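You operate a simulated robot arm through the tools that you are given. There is no shell and no other tool. Be economical: measure what you need, move in short steps, check, and stop when the job is done.

The job below is to be done with a simulated robot arm. You get a single attempt, and the scene is never put back.

TASK
Fetch the new glide and set it on top of the new star knob.

Only the result counts: the job must be done as asked and must still hold three seconds after the hand-in. Knocking over, shifting, dropping, spilling or breaking anything else fails it.

THE ROBOT
A 6-joint arm with a two-finger parallel gripper, fixed in place. Base frame: the origin is at the foot of the arm, x ahead of it, y to its left, z up; the work surface is at about z = 0. Lengths are in m, angles in rad, forces in N, time in s.
With the tool pointing down near the work surface it reaches from about 0.14 to 0.58 m from the base axis. Its first joint turns from -1.152 to 1.152 rad. Payload 2.1 kg.
Tool frame: the origin (TCP) lies between the finger pads and is the grasp point; the fingertips stand 0.03 m ahead of it; z points along the fingers, y is the line along which they close. The gripper opens to 0.094 m. The fingers are 0.028 m wide and 0.01 m thick; the gripper's body (0.05 by 0.096 m) begins 0.055 m behind the TCP.
Orientation is that of the tool frame in the base frame, as [roll, pitch, yaw] about the fixed x, y, z axes, in that order (R = Rz(yaw) Ry(pitch) Rx(roll)). With the fingers straight down and closing along the base's y, the tool's x points along the base's -x, its y along +y and its z along -z.

THE INTERFACE
- The arm moves only by the tool send_rows. Its arguments are lists of equal length, an entry for each row: "linear": the shift along the tool's x, y, z in units of 20 mm (1.0 is 20 mm), a list of three; "twist": the turn about the tool's z in units of 5 degrees (1.0 is 5 degrees). In form: {"linear": [[dx, dy, dz], ...], "twist": [twist, ...]}. A call has 1 to 10 rows; each row shifts and turns the commanded pose from where the row before left it, along the tool's axes as they then stand. "fingers" is the closure in counts, from 0 (fully open) to 255 (shut), set as the call begins (left out, the last holds). A call with a number of a shift or a turn outside -1 to 1 is refused whole. A row lasts 0.2 s, in which the tool goes at most 0.05 m and 0.15 rad; a call with a longer step from one row to the next is refused whole, and so is a gripper value outside its range. Where a pose cannot be reached the arm comes as near as it can. A force on the tool above 40 N (or 10 N above the force at the start of the call, whichever is more), or a blocked arm, ends the call early, and 0.2 s more pass. The fingers move at their own pace (about 0.072 m/s each) and stop on an object; they squeeze with about 34 N. The grip force told is the motor's: it shows also when the fingers shut on nothing. Time passes only in rows, and 0.2 s behind the last, so rows that do not move let the fingers close. It gives the time, the measured TCP pose, the force on the tool (base axes), the opening and the grip force at its end, in the units of the frame above (readings bear some noise).
- Cameras (640 x 400 px; columns grow to the right, rows downward): "scene" is fixed at [0.0511, -0.3607, 0.4812]; the picture's right is [0.87, -0.49, 0.00], its down [-0.32, -0.56, -0.77] and it looks along [0.38, 0.67, -0.64] (base axes); focal length 264 px, centre (320, 200). "wrist" rides on the gripper at [0.076, 0.014, -0.102] in the tool frame; the picture's right is [-0.18, 0.98, 0.00], its down [-0.75, -0.14, -0.64] and it looks along [-0.63, -0.12, 0.77] (tool axes); focal length 243 px, centre (320, 200). There is no depth. A picture from a camera that has moved, and an enlarged one, comes with that camera's place and axes in the base frame and with its lens. The place of the scene camera against the robot may be out by one fixed shift of up to 0.018 m in any direction.
- grab_frame(camera): a new picture of that camera. No time passes.
- inspect(camera, box): a new picture of the part [left, top, right, bottom] of that camera's present view, enlarged. No time passes.
- sign_off(): hands the job in; it is judged then, once.

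Work in short steps. Places have to be worked out from the pictures, the camera data and where the tool is seen: move nearer, look again, correct. Check each grasp and each placing, and mend what went wrong. You have 90 turns and 42 pictures in all, those below and enlarged ones among them. Open the gripper and draw the arm clear of the work before you hand the job in, unless the task says otherwise; then end with one line.

The tools are called after "Emit:" as name(argument=value, ...) on one line, values as JSON. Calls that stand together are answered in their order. send_rows: Moves the arm, as the interface text tells. Its arguments: {"type":"object","properties":{"linear":{"type":"array","items":{"type":"array","items":{"type":"number"}}},"twist":{"type":"array","items":{"type":"number"}},"fingers":{"type":"number"}},"required":["linear","twist"]} The other tools are called the same way: grab_frame (camera) takes a picture; inspect (camera, box) takes an enlarged picture of a part of a camera's view; sign_off () hands the job in.

At the start:

```text
time_s: 0.0
tool_pos: [0.2773, -0.1441, 0.2699]
ee_rot: [3.141, 0.0, -3.142]
force: [-0.1, 0.2, 0.2]
width: 0.094
grasp_force: 0.0
```

scene: 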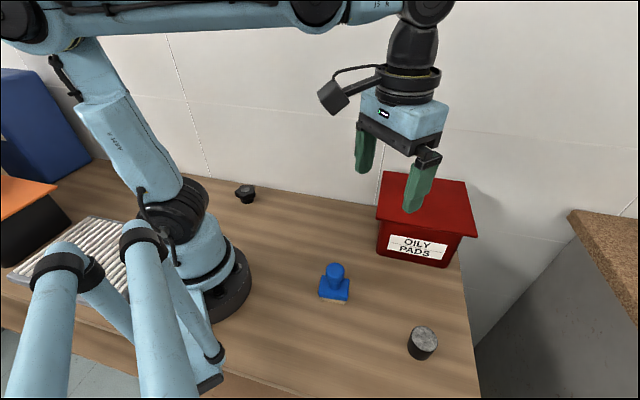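
wrist: 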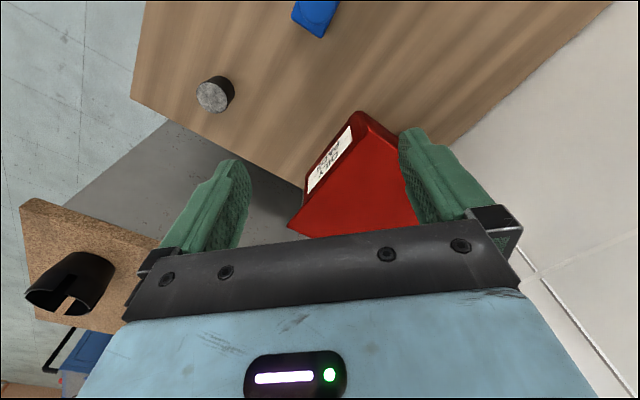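

I'll look closer at the objects on the table: the blue one, the grey-topped black one, and the dark one near the base.

Emit:
inspect(camera="scene", box=[210, 160, 370, 260])

Emit:
inspect(camera="scene", box=[300, 250, 460, 370])

Emit:
inspect(camera="scene", box=[0, 140, 160, 300])

```text
4.00 times, centred on (290, 210) of scene
camera zoom: at [0.0511, -0.3607, 0.4812], right [0.87, -0.49, 0.0], down [-0.32, -0.56, -0.77], along [0.38, 0.67, -0.64], focal length 1057 px, centre (440, 160)
```

zoom: 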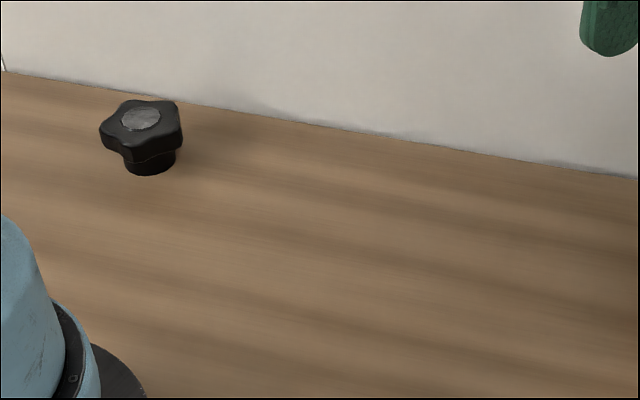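

```text
3.33 times, centred on (380, 310) of scene
camera zoom: at [0.0511, -0.3607, 0.4812], right [0.87, -0.49, 0.0], down [-0.32, -0.56, -0.77], along [0.38, 0.67, -0.64], focal length 881 px, centre (120, -167)
```

zoom: 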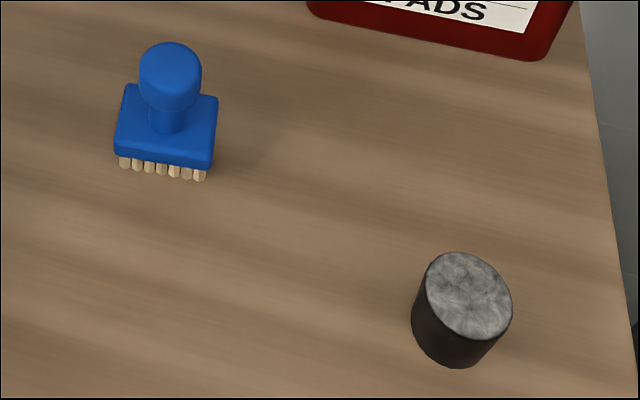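

```text
2.50 times, centred on (80, 220) of scene
camera zoom: at [0.0511, -0.3607, 0.4812], right [0.87, -0.49, 0.0], down [-0.32, -0.56, -0.77], along [0.38, 0.67, -0.64], focal length 661 px, centre (920, 150)
```

zoom: 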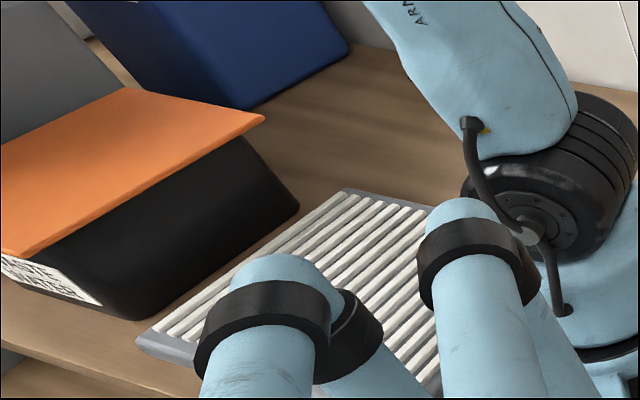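

The glide looks to be the felt-topped cylinder (wrist gives about [0.276, -0.287], diameter 0.043), and the star knob is near [0.15, 0.25] by the back wall. I move over the glide, staying high, then look again.

Emit:
send_rows(linear=[[0, -0.88, 0.44], [0, -0.88, 0.44], [0, -0.88, 0.44], [0, -0.88, 0.44], [0, -0.88, 0.44], [0, -0.88, 0.44], [0, -0.88, 0.44], [0, -0.88, 0.44], [0, 0, 0]], twist=[0, 0, 0, 0, 0, 0, 0, 0, 0], fingers=0)

Emit:
grab_frame(camera="wrist")

Emit:
grab_frame(camera="scene")

```text
time_s: 2.0
tool_pos: [0.2774, -0.2872, 0.1998]
ee_rot: [-3.141, -0.001, -3.141]
force: [-1.2, -1.5, 0.0]
width: 0.0941
grasp_force: 0.0
```

```text
36 pictures are left
camera wrist: at [0.2017, -0.2718, 0.303], right [0.18, 0.98, 0.0], down [0.75, -0.14, 0.64], along [0.63, -0.12, -0.77], focal length 243 px, centre (320, 200)
```

wrist: 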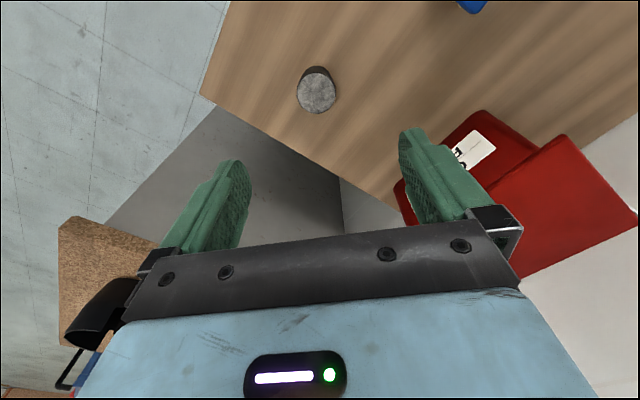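

```text
35 pictures are left
```

scene: 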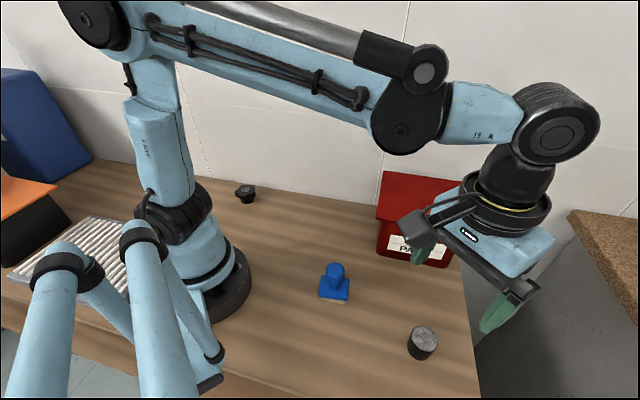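

The glide centre comes out near [0.278, -0.291], top at about z 0.035. I descend to z ≈ 0.09 with a small y correction and re-check.

Emit:
send_rows(linear=[[-0.05, -0.2, 0.9], [0, 0, 0.9], [0, 0, 0.9], [0, 0, 0.9], [0, 0, 0.9], [0, 0, 0.9], [0, 0, 0]], twist=[0, 0, 0, 0, 0, 0, 0])

Emit:
grab_frame(camera="wrist")

Emit:
inspect(camera="scene", box=[340, 240, 500, 390])

```text
time_s: 3.6
tool_pos: [0.2784, -0.289, 0.0919]
ee_rot: [-3.141, -0.001, 3.141]
force: [-0.1, 0.0, 0.0]
width: 0.0938
grasp_force: 0.1
```

```text
34 pictures are left
camera wrist: at [0.2029, -0.2756, 0.1949], right [0.18, 0.98, 0.0], down [0.75, -0.14, 0.64], along [0.63, -0.12, -0.77], focal length 243 px, centre (320, 200)
```

wrist: 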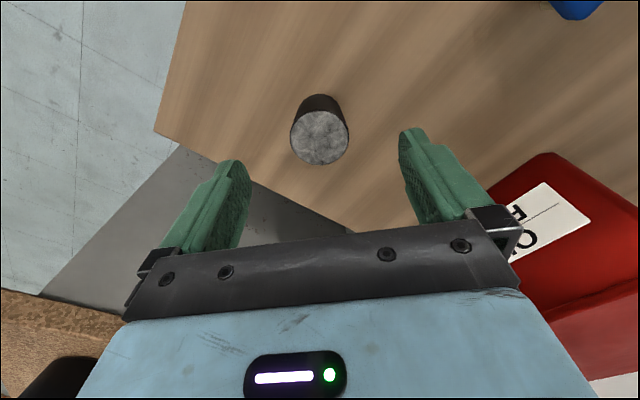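

```text
2.67 times, centred on (420, 315) of scene
camera zoom: at [0.0511, -0.3607, 0.4812], right [0.87, -0.49, 0.0], down [-0.32, -0.56, -0.77], along [0.38, 0.67, -0.64], focal length 705 px, centre (53, -107)
```

zoom: 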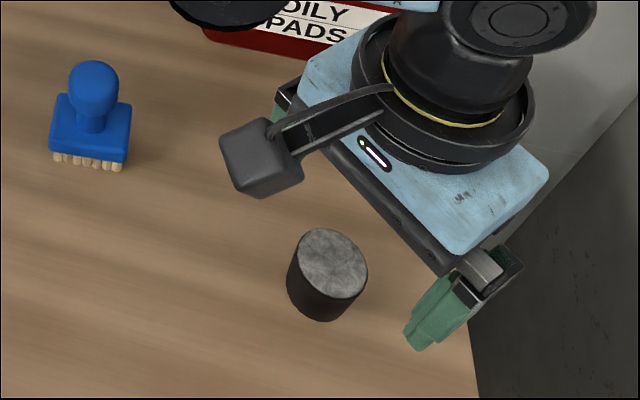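

Glide centre ≈ [0.278, -0.290], height ≈ 0.034, radius ≈ 0.021, so the gripper is aligned. I descend to TCP z ≈ 0.037 with the tips clear of the table.

Emit:
send_rows(linear=[[0, -0.05, 0.7], [0, 0, 0.7], [0, 0, 0.7], [0, 0, 0.65], [0, 0, 0]], twist=[0, 0, 0, 0, 0])

Emit:
grab_frame(camera="wrist")

```text
time_s: 4.8
tool_pos: [0.2774, -0.2901, 0.0365]
ee_rot: [3.141, 0.0, -3.141]
force: [0.7, -0.4, -0.3]
width: 0.0938
grasp_force: 0.1
```

```text
32 pictures are left
camera wrist: at [0.2028, -0.2766, 0.1398], right [0.18, 0.98, 0.0], down [0.75, -0.14, 0.64], along [0.63, -0.12, -0.77], focal length 243 px, centre (320, 200)
```

wrist: 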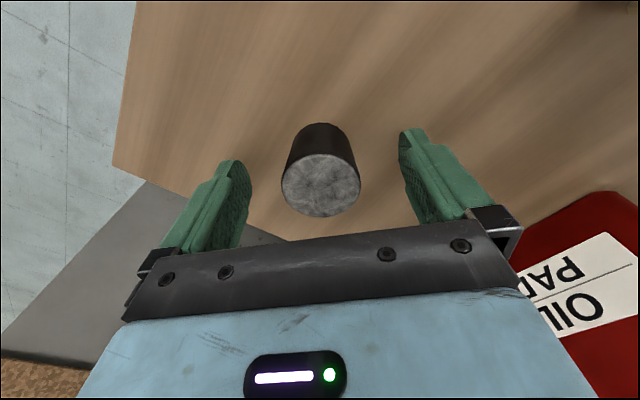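

The glide is centred between the fingers; closing now.

Emit:
send_rows(linear=[[-0.05, 0, 0], [0, 0, 0], [0, 0, 0], [0, 0, 0], [0, 0, 0]], twist=[0, 0, 0, 0, 0], fingers=255)

```text
time_s: 6.0
tool_pos: [0.279, -0.2897, 0.0364]
ee_rot: [3.141, 0.001, 3.141]
force: [-0.3, -0.4, -0.2]
width: 0.0447
grasp_force: 34.1
```

Gripped at width 0.0447. Lifting straight up.

Emit:
send_rows(linear=[[0, 0, -0.5], [0, 0, -0.9], [0, 0, -0.95], [0, 0, -0.95], [0, 0, -0.95], [0, 0, -0.95], [0, 0, -0.95], [0, 0, -0.95], [0, 0, -0.95], [0, 0, 0]], twist=[0, 0, 0, 0, 0, 0, 0, 0, 0, 0])

Emit:
grab_frame(camera="wrist")

```text
time_s: 8.2
tool_pos: [0.2792, -0.29, 0.1987]
ee_rot: [3.14, -0.001, 3.141]
force: [-0.2, 0.2, -1.0]
width: 0.0447
grasp_force: 33.9
```

```text
31 pictures are left
camera wrist: at [0.2036, -0.2762, 0.3013], right [0.18, 0.98, 0.0], down [0.75, -0.14, 0.64], along [0.63, -0.12, -0.77], focal length 243 px, centre (320, 200)
```

wrist: 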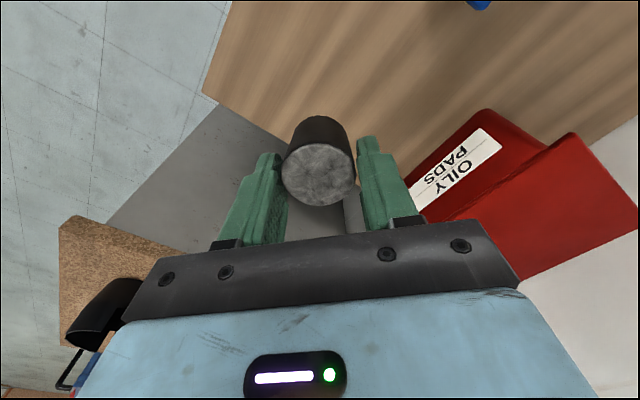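

The glide came up; its top looks slightly shifted versus before the grip, so I check for tilt.

Emit:
inspect(camera="wrist", box=[220, 90, 420, 240])

Emit:
inspect(camera="scene", box=[380, 170, 580, 320])

```text
2.67 times, centred on (320, 165) of wrist
camera zoom: at [0.2036, -0.2762, 0.3013], right [0.18, 0.98, 0.0], down [0.75, -0.14, 0.64], along [0.63, -0.12, -0.77], focal length 647 px, centre (320, 293)
```

zoom: 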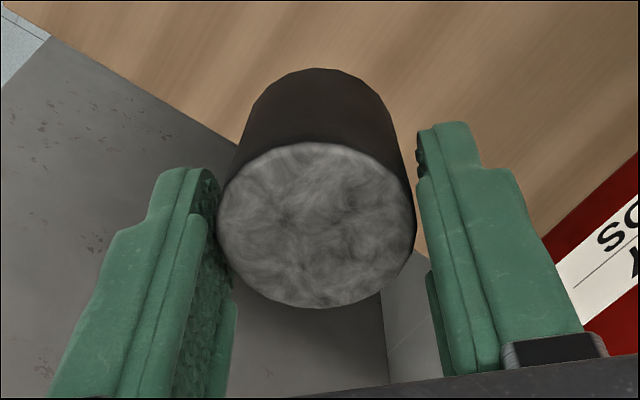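

```text
2.67 times, centred on (480, 245) of scene
camera zoom: at [0.0511, -0.3607, 0.4812], right [0.87, -0.49, 0.0], down [-0.32, -0.56, -0.77], along [0.38, 0.67, -0.64], focal length 705 px, centre (-107, 80)
```

zoom: 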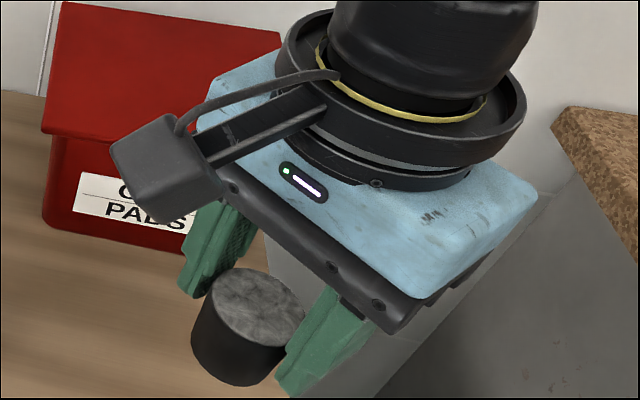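

The top is level but sits ~13 mm lower against the fingers than at grasp: it seems to have slipped. I wait a second and look for further creep.

Emit:
send_rows(linear=[[0, 0, 0], [0, 0, 0], [0, 0, 0], [0, 0, 0], [0, 0, 0]], twist=[0, 0, 0, 0, 0])

Emit:
inspect(camera="wrist", box=[220, 90, 420, 240])

```text
time_s: 9.4
tool_pos: [0.2792, -0.2911, 0.198]
ee_rot: [3.141, 0.0, 3.141]
force: [0.2, 1.1, -0.2]
width: 0.0448
grasp_force: 34.1
```

```text
2.67 times, centred on (320, 165) of wrist
camera zoom: at [0.2036, -0.2763, 0.301], right [0.18, 0.98, 0.0], down [0.75, -0.14, 0.64], along [0.63, -0.12, -0.77], focal length 647 px, centre (320, 293)
```

zoom: 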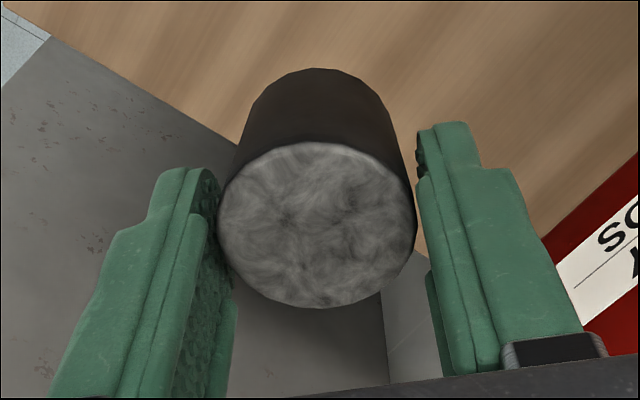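

It's holding steady now, so the slip came from the lift's jerk. I'll travel gently with ramped steps toward the middle of the table.

Emit:
send_rows(linear=[[0, 0.2, 0], [0, 0.4, 0], [0.1, 0.6, 0], [0.1, 0.8, 0], [0.1, 0.8, 0], [0.1, 0.8, 0], [0.1, 0.8, 0], [0.1, 0.6, 0], [0, 0.4, 0], [0, 0.2, 0]], twist=[0, 0, 0, 0, 0, 0, 0, 0, 0, 0])

Emit:
inspect(camera="wrist", box=[220, 90, 420, 240])

```text
time_s: 11.6
tool_pos: [0.2679, -0.1788, 0.1984]
ee_rot: [3.141, 0.0, -3.14]
force: [-0.3, 0.7, 0.2]
width: 0.0446
grasp_force: 33.9
```

```text
2.67 times, centred on (320, 165) of wrist
camera zoom: at [0.1918, -0.1643, 0.3011], right [0.18, 0.98, 0.0], down [0.75, -0.14, 0.64], along [0.63, -0.12, -0.77], focal length 647 px, centre (320, 293)
```

zoom: 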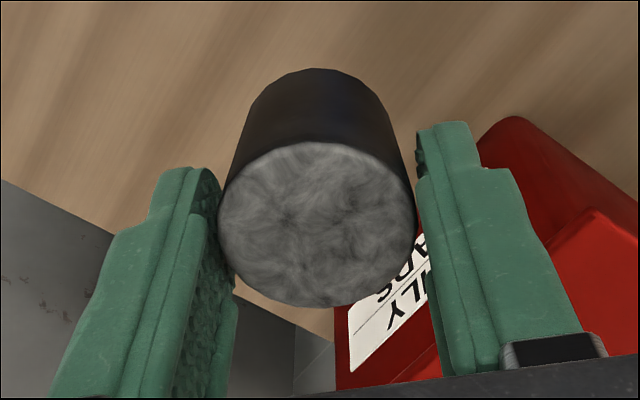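

No slip in transit. Continuing in the same way.

Emit:
send_rows(linear=[[0, 0.3, 0], [0, 0.6, 0], [0.1, 0.9, 0], [0.1, 1, 0], [0.1, 1, 0], [0.1, 1, 0], [0.1, 0.9, 0], [0.1, 0.7, 0], [0, 0.4, 0], [0, 0.2, 0]], twist=[0, 0, 0, 0, 0, 0, 0, 0, 0, 0])

Emit:
send_rows(linear=[[0, 0.2, 0], [0, 0.4, 0], [0.1, 0.5, 0], [0.1, 0.5, 0], [0, 0.4, 0], [0, 0.2, 0], [0, 0, 0]], twist=[0, 0, 0, 0, 0, 0, 0])

Emit:
send_rows(linear=[[0, 0, 0], [0, 0, 0], [0, 0, 0], [0, 0, 0], [0, 0, 0], [0, 0, 0], [0, 0, 0], [0, 0, 0], [0, 0, 0], [0, 0, 0]], twist=[-0.5, -1, -1, -1, -1, -1, -1, -1, -1, -0.5])

Emit:
grab_frame(camera="wrist")

Emit:
grab_frame(camera="scene")

```text
time_s: 13.8
tool_pos: [0.2555, -0.0382, 0.1972]
ee_rot: [-3.141, 0.001, -3.141]
force: [0.3, 0.2, -0.6]
width: 0.0445
grasp_force: 33.6
```

```text
time_s: 15.4
tool_pos: [0.2499, 0.0048, 0.196]
ee_rot: [3.141, -0.001, -3.141]
force: [0.1, -1.4, -0.2]
width: 0.0445
grasp_force: 33.9
```

```text
time_s: 17.6
tool_pos: [0.2515, 0.0053, 0.197]
ee_rot: [3.141, -0.001, -2.354]
force: [0.2, 0.2, -0.5]
width: 0.0445
grasp_force: 34.0
```

```text
26 pictures are left
camera wrist: at [0.1882, -0.0384, 0.3008], right [-0.57, 0.82, 0.0], down [0.63, 0.43, 0.64], along [0.53, 0.36, -0.77], focal length 243 px, centre (320, 200)
```

wrist: 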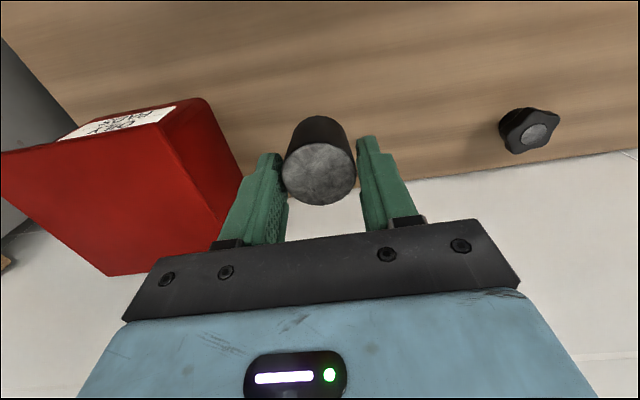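

```text
25 pictures are left
```

scene: 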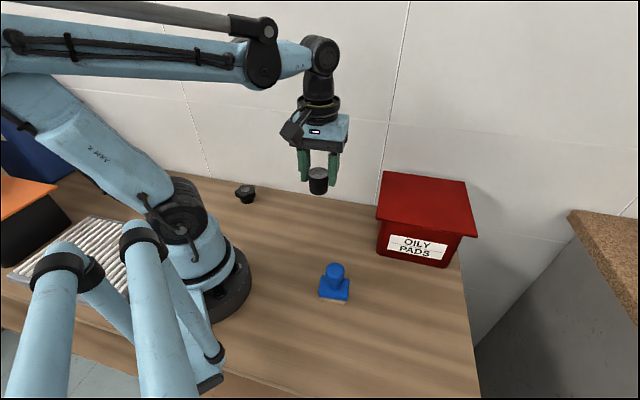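

Still held firmly; the wrist view puts the knob near [0.145, 0.24]. I turn 25° more so the gripper stays clear of the wall, then approach part way.

Emit:
send_rows(linear=[[0, 0, 0], [0, 0, 0], [0, 0, 0], [0, 0, 0], [0, 0, 0], [0, 0, 0], [0, 0, 0]], twist=[-0.5, -1, -1, -1, -1, -0.5, 0])

Emit:
send_rows(linear=[[-0.285, 0.298, 0], [-0.57, 0.597, 0], [-0.856, 0.895, 0], [-0.927, 0.97, 0], [-0.927, 0.97, 0], [-0.927, 0.97, 0], [-0.927, 0.97, 0], [-0.856, 0.895, 0], [-0.57, 0.597, 0], [-0.285, 0.298, 0]], twist=[0, 0, 0, 0, 0, 0, 0, 0, 0, 0])

Emit:
grab_frame(camera="wrist")

Emit:
grab_frame(camera="scene")

```text
time_s: 19.2
tool_pos: [0.2503, 0.0067, 0.1976]
ee_rot: [3.141, 0.001, -1.918]
force: [0.6, 0.1, -0.1]
width: 0.0448
grasp_force: 33.8
```

```text
time_s: 21.4
tool_pos: [0.1599, 0.1899, 0.1967]
ee_rot: [-3.142, 0.001, -1.921]
force: [-1.1, 0.6, -0.7]
width: 0.0443
grasp_force: 34.2
```

```text
24 pictures are left
camera wrist: at [0.1211, 0.1236, 0.3008], right [-0.86, 0.51, 0.0], down [0.39, 0.66, 0.64], along [0.33, 0.55, -0.77], focal length 243 px, centre (320, 200)
```

wrist: 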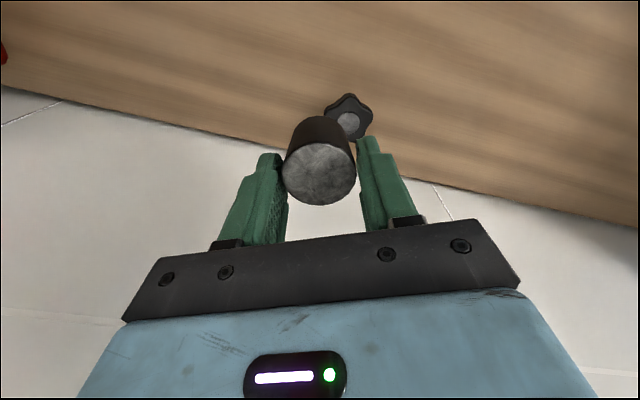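

```text
23 pictures are left
```

scene: 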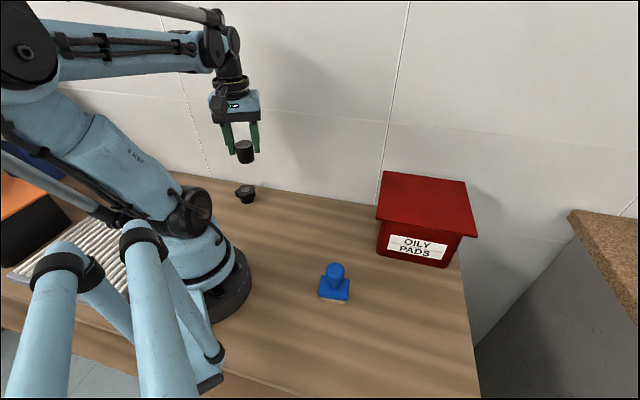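

Checking the knob's exact place with enlarged views.

Emit:
inspect(camera="wrist", box=[270, 80, 400, 210])

Emit:
inspect(camera="scene", box=[205, 130, 285, 210])

```text
3.08 times, centred on (335, 145) of wrist
camera zoom: at [0.1211, 0.1236, 0.3008], right [-0.86, 0.51, 0.0], down [0.39, 0.66, 0.64], along [0.33, 0.55, -0.77], focal length 746 px, centre (274, 369)
```

zoom: 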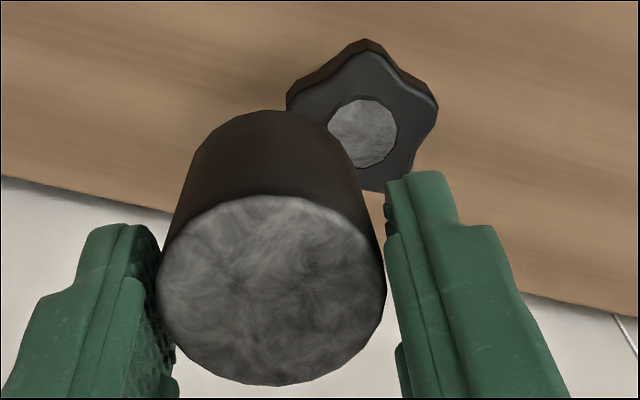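

```text
5.00 times, centred on (245, 170) of scene
camera zoom: at [0.0511, -0.3607, 0.4812], right [0.87, -0.49, 0.0], down [-0.32, -0.56, -0.77], along [0.38, 0.67, -0.64], focal length 1321 px, centre (695, 350)
```

zoom: 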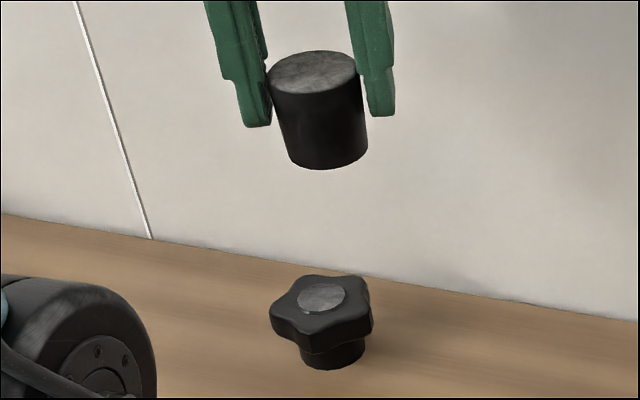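

Triangulating both wrist views gives the knob top centre at ≈ [0.149, 0.2325, 0.037]. I move directly over it at the same height and verify.

Emit:
send_rows(linear=[[-0.15, 0.1, 0], [-0.35, 0.22, 0], [-0.42, 0.28, 0], [-0.42, 0.28, 0], [-0.34, 0.21, 0], [-0.15, 0.1, 0], [0, 0, 0]], twist=[0, 0, 0, 0, 0, 0, 0])

Emit:
inspect(camera="wrist", box=[250, 50, 410, 210])

Emit:
inspect(camera="scene", box=[205, 110, 305, 210])

```text
time_s: 23.0
tool_pos: [0.1486, 0.2327, 0.1976]
ee_rot: [3.14, 0.0, -1.919]
force: [0.1, 0.1, -0.6]
width: 0.0446
grasp_force: 34.3
```

```text
2.50 times, centred on (330, 130) of wrist
camera zoom: at [0.1111, 0.1657, 0.3005], right [-0.86, 0.51, 0.0], down [0.39, 0.66, 0.64], along [0.33, 0.55, -0.77], focal length 606 px, centre (295, 375)
```

zoom: 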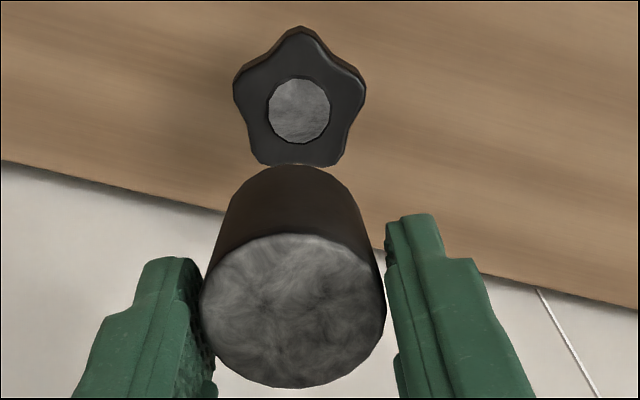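

```text
4.00 times, centred on (255, 160) of scene
camera zoom: at [0.0511, -0.3607, 0.4812], right [0.87, -0.49, 0.0], down [-0.32, -0.56, -0.77], along [0.38, 0.67, -0.64], focal length 1057 px, centre (580, 360)
```

zoom: 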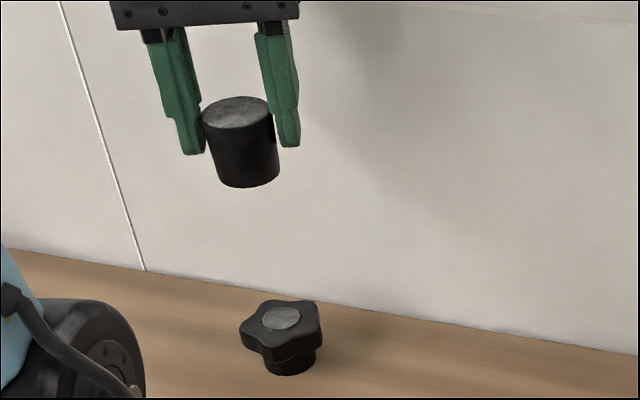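

Knob and glide are aligned to ~2 mm. I nudge that out and descend gently to TCP z ≈ 0.102, leaving ~12 mm gap.

Emit:
send_rows(linear=[[0.02, 0.05, 0.2], [0.02, 0.04, 0.5], [0, 0, 0.7], [0, 0, 0.8], [0, 0, 0.8], [0, 0, 0.7], [0, 0, 0.6], [0, 0, 0.35], [0, 0, 0.15], [0, 0, 0]], twist=[0, 0, 0, 0, 0, 0, 0, 0, 0, 0])

Emit:
inspect(camera="wrist", box=[250, 50, 410, 210])

Emit:
inspect(camera="scene", box=[205, 130, 285, 210])

```text
time_s: 25.2
tool_pos: [0.1471, 0.2325, 0.1011]
ee_rot: [-3.141, 0.0, -1.92]
force: [0.3, -0.6, 0.3]
width: 0.0445
grasp_force: 34.1
```

```text
2.50 times, centred on (330, 130) of wrist
camera zoom: at [0.1094, 0.1652, 0.2048], right [-0.86, 0.51, 0.0], down [0.39, 0.66, 0.64], along [0.33, 0.55, -0.77], focal length 606 px, centre (295, 375)
```

zoom: 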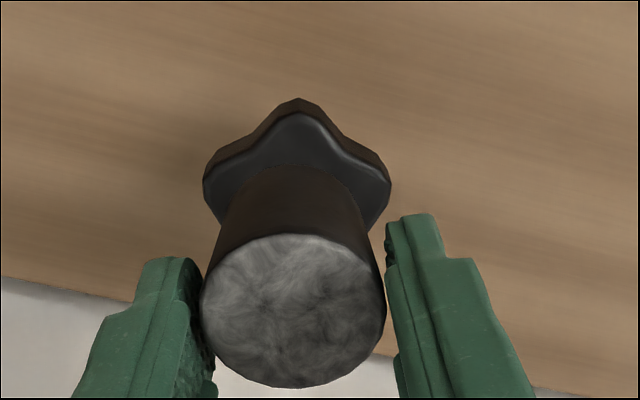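

```text
5.00 times, centred on (245, 170) of scene
camera zoom: at [0.0511, -0.3607, 0.4812], right [0.87, -0.49, 0.0], down [-0.32, -0.56, -0.77], along [0.38, 0.67, -0.64], focal length 1321 px, centre (695, 350)
```

zoom: 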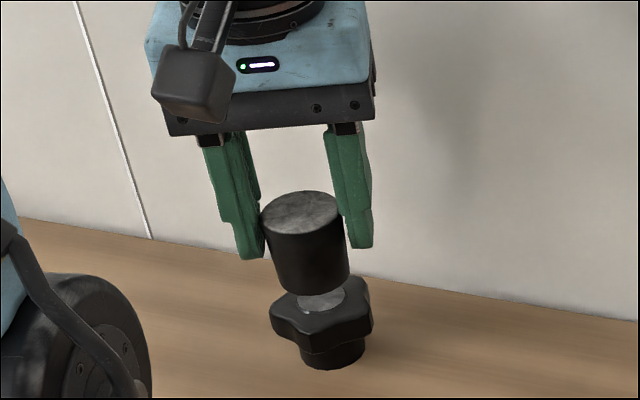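

Both views show the glide coaxial with the knob to within ~2 mm. Now I lower in small steps watching force.

Emit:
send_rows(linear=[[0, 0, 0.1], [0, 0, 0.15], [0, 0, 0.1], [0, 0, 0.1], [0, 0, 0]], twist=[0, 0, 0, 0, 0])

Emit:
inspect(camera="scene", box=[225, 160, 265, 210])

```text
time_s: 26.4
tool_pos: [0.1474, 0.2337, 0.0927]
ee_rot: [-3.141, -0.001, -1.92]
force: [0.1, -0.1, -0.3]
width: 0.0443
grasp_force: 34.3
```

```text
8.00 times, centred on (245, 185) of scene
camera zoom: at [0.0511, -0.3607, 0.4812], right [0.87, -0.49, 0.0], down [-0.32, -0.56, -0.77], along [0.38, 0.67, -0.64], focal length 2114 px, centre (920, 320)
```

zoom: 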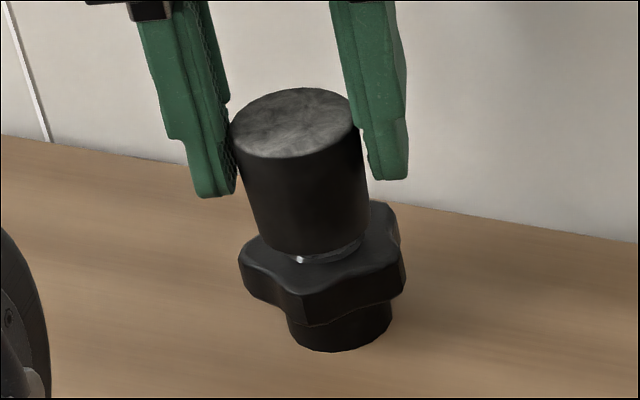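

A gap of several mm still shows. Lowering further in 1 mm rows with force monitoring.

Emit:
send_rows(linear=[[0, 0, 0.05], [0, 0, 0.05], [0, 0, 0.05], [0, 0, 0.05], [0, 0, 0]], twist=[0, 0, 0, 0, 0])

Emit:
inspect(camera="scene", box=[225, 160, 265, 210])

```text
time_s: 27.6
tool_pos: [0.1487, 0.2316, 0.0872]
ee_rot: [-3.141, 0.001, -1.918]
force: [-0.2, -0.6, -0.2]
width: 0.0446
grasp_force: 34.0
```

```text
8.00 times, centred on (245, 185) of scene
camera zoom: at [0.0511, -0.3607, 0.4812], right [0.87, -0.49, 0.0], down [-0.32, -0.56, -0.77], along [0.38, 0.67, -0.64], focal length 2114 px, centre (920, 320)
```

zoom: 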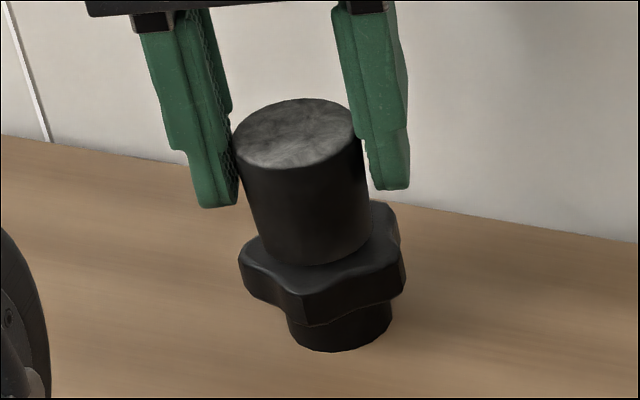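

Force still nil, so not touching yet. Another 4 mm.

Emit:
send_rows(linear=[[0, 0, 0.05], [0, 0, 0.05], [0, 0, 0]], twist=[0, 0, 0])

Emit:
send_rows(linear=[[0, 0, 0.05], [0, 0, 0.05], [0, 0, 0]], twist=[0, 0, 0])

Emit:
inspect(camera="scene", box=[225, 160, 265, 210])

```text
time_s: 28.4
tool_pos: [0.1482, 0.2326, 0.0875]
ee_rot: [3.141, 0.001, -1.919]
force: [0.4, 0.7, 0.1]
width: 0.0444
grasp_force: 34.3
```

```text
time_s: 29.2
tool_pos: [0.1475, 0.2326, 0.0835]
ee_rot: [3.141, -0.002, -1.921]
force: [-0.8, -0.7, 0.7]
width: 0.0444
grasp_force: 34.0
```

```text
8.00 times, centred on (245, 185) of scene
camera zoom: at [0.0511, -0.3607, 0.4812], right [0.87, -0.49, 0.0], down [-0.32, -0.56, -0.77], along [0.38, 0.67, -0.64], focal length 2114 px, centre (920, 320)
```

zoom: 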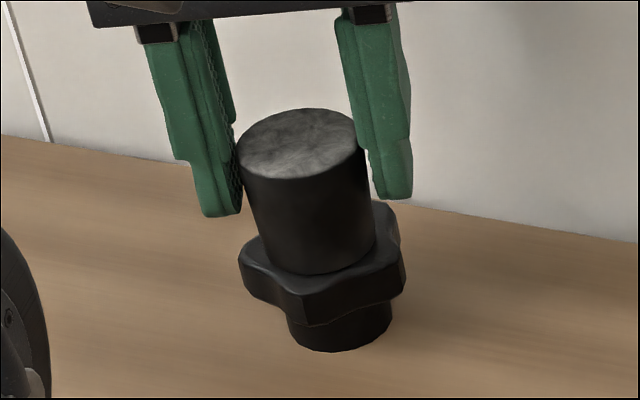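

Very near contact now; two more single-mm steps.

Emit:
send_rows(linear=[[0, 0, 0.05], [0, 0, 0]], twist=[0, 0])

Emit:
send_rows(linear=[[0, 0, 0.05], [0, 0, 0]], twist=[0, 0])

Emit:
inspect(camera="scene", box=[225, 160, 265, 210])

```text
time_s: 29.8
tool_pos: [0.1483, 0.2323, 0.0838]
ee_rot: [3.14, 0.0, -1.921]
force: [-1.6, -1.4, 14.0]
width: 0.0445
grasp_force: 34.0
```

```text
time_s: 30.2
tool_pos: [0.1477, 0.2322, 0.0832]
ee_rot: [3.139, -0.004, -1.92]
force: [-1.5, -1.3, 15.8]
width: 0.0444
grasp_force: 34.0
stopped in row 2: the force on the tool passed its limit (the readings are from after the stop); the commanded pose is now the measured one
```

```text
8.00 times, centred on (245, 185) of scene
camera zoom: at [0.0511, -0.3607, 0.4812], right [0.87, -0.49, 0.0], down [-0.32, -0.56, -0.77], along [0.38, 0.67, -0.64], focal length 2114 px, centre (920, 320)
```

zoom: 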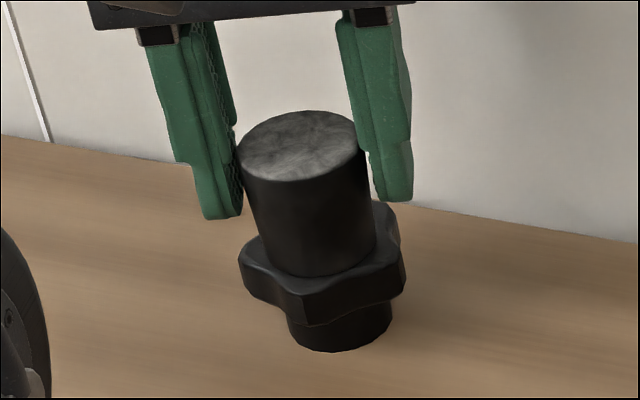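

Contact made (~15 N). I relieve it by ~0.5 mm before releasing.

Emit:
send_rows(linear=[[0, 0, -0.02], [0, 0, 0]], twist=[0, 0])

```text
time_s: 30.8
tool_pos: [0.1477, 0.2312, 0.0823]
ee_rot: [3.14, -0.001, -1.921]
force: [-0.9, -1.5, 9.7]
width: 0.0444
grasp_force: 33.9
```

Emit:
send_rows(linear=[[0, 0, -0.02], [0, 0, 0]], twist=[0, 0])

```text
time_s: 31.4
tool_pos: [0.148, 0.2324, 0.0837]
ee_rot: [-3.141, -0.003, -1.921]
force: [0.0, -0.1, -0.5]
width: 0.0444
grasp_force: 34.0
```

Force is back to zero with the glide resting or within half a mm. Opening the fingers moderately without moving.

Emit:
send_rows(linear=[[0, 0, 0], [0, 0, 0], [0, 0, 0], [0, 0, 0]], twist=[0, 0, 0, 0], fingers=50)

Emit:
inspect(camera="scene", box=[225, 160, 265, 210])

Emit:
inspect(camera="wrist", box=[240, 50, 400, 210])

```text
time_s: 32.4
tool_pos: [0.1476, 0.2318, 0.0832]
ee_rot: [-3.141, -0.005, -1.919]
force: [-0.4, -1.1, -1.2]
width: 0.0756
grasp_force: 0.1
```

```text
8.00 times, centred on (245, 185) of scene
camera zoom: at [0.0511, -0.3607, 0.4812], right [0.87, -0.49, 0.0], down [-0.32, -0.56, -0.77], along [0.38, 0.67, -0.64], focal length 2114 px, centre (920, 320)
```

zoom: 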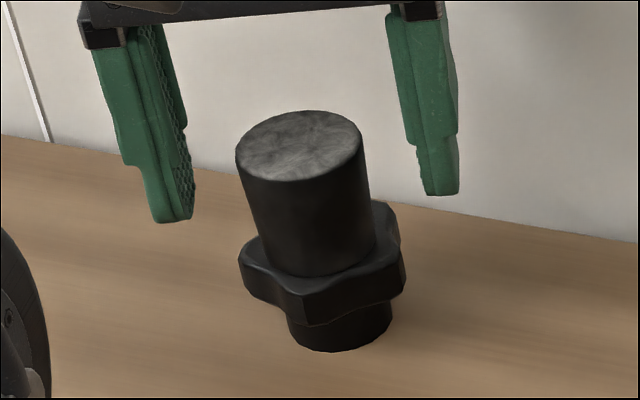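

```text
2.50 times, centred on (320, 130) of wrist
camera zoom: at [0.1093, 0.1657, 0.1876], right [-0.86, 0.51, 0.0], down [0.39, 0.66, 0.64], along [0.33, 0.55, -0.77], focal length 606 px, centre (320, 375)
```

zoom: 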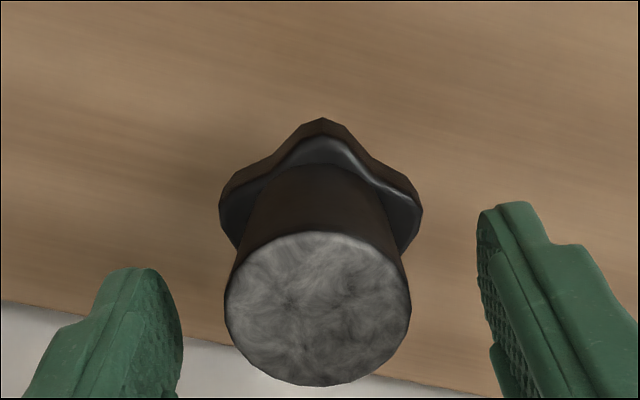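

The glide stands upright and centred on the knob. I raise the arm straight up and then back away from it.

Emit:
send_rows(linear=[[0, 0, -0.3], [0, 0, -0.6], [0, 0, -0.9], [0, 0, -0.9], [0, 0, -0.9], [0, 0, -0.9], [0, 0, -0.9], [0, 0, -0.6], [0, 0, -0.3], [0, 0, 0]], twist=[0, 0, 0, 0, 0, 0, 0, 0, 0, 0])

Emit:
send_rows(linear=[[0.3, -0.3, 0], [0.6, -0.6, 0], [0.8, -0.8, 0], [0.8, -0.8, 0], [0.8, -0.8, 0], [0.8, -0.8, 0], [0.6, -0.6, 0], [0.3, -0.3, 0], [0, 0, 0]], twist=[0, 0, 0, 0, 0, 0, 0, 0, 0], fingers=0)

Emit:
grab_frame(camera="scene")

Emit:
inspect(camera="scene", box=[225, 160, 265, 210])

```text
time_s: 34.6
tool_pos: [0.1473, 0.233, 0.2096]
ee_rot: [3.141, -0.003, -1.919]
force: [0.1, -0.1, -0.8]
width: 0.0759
grasp_force: 0.1
```

```text
time_s: 36.6
tool_pos: [0.2094, 0.1036, 0.21]
ee_rot: [3.141, -0.003, -1.919]
force: [0.4, -0.5, -0.2]
width: 0.0939
grasp_force: 0.2
```

```text
10 pictures are left
```

scene: 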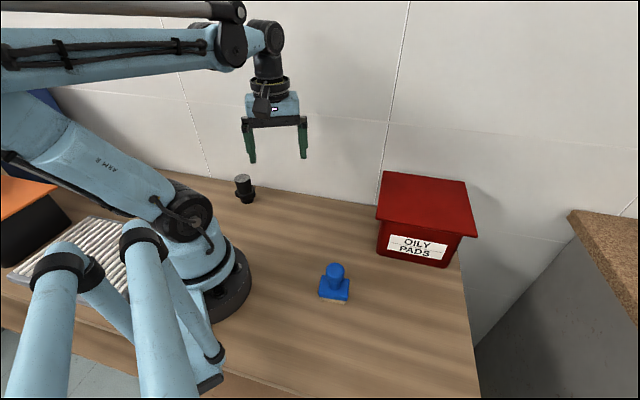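

```text
8.00 times, centred on (245, 185) of scene
camera zoom: at [0.0511, -0.3607, 0.4812], right [0.87, -0.49, 0.0], down [-0.32, -0.56, -0.77], along [0.38, 0.67, -0.64], focal length 2114 px, centre (920, 320)
```

zoom: 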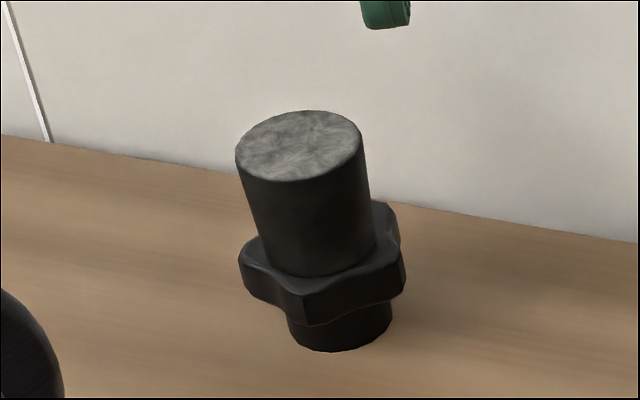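

The glide stands stable on the knob, nothing else has moved, and the arm is clear. Handing in.

Emit:
sign_off()

```text
The job is handed in.
```

The glide is upright and centred on top of the star knob, the gripper is open, the arm is clear, and the job is handed in.
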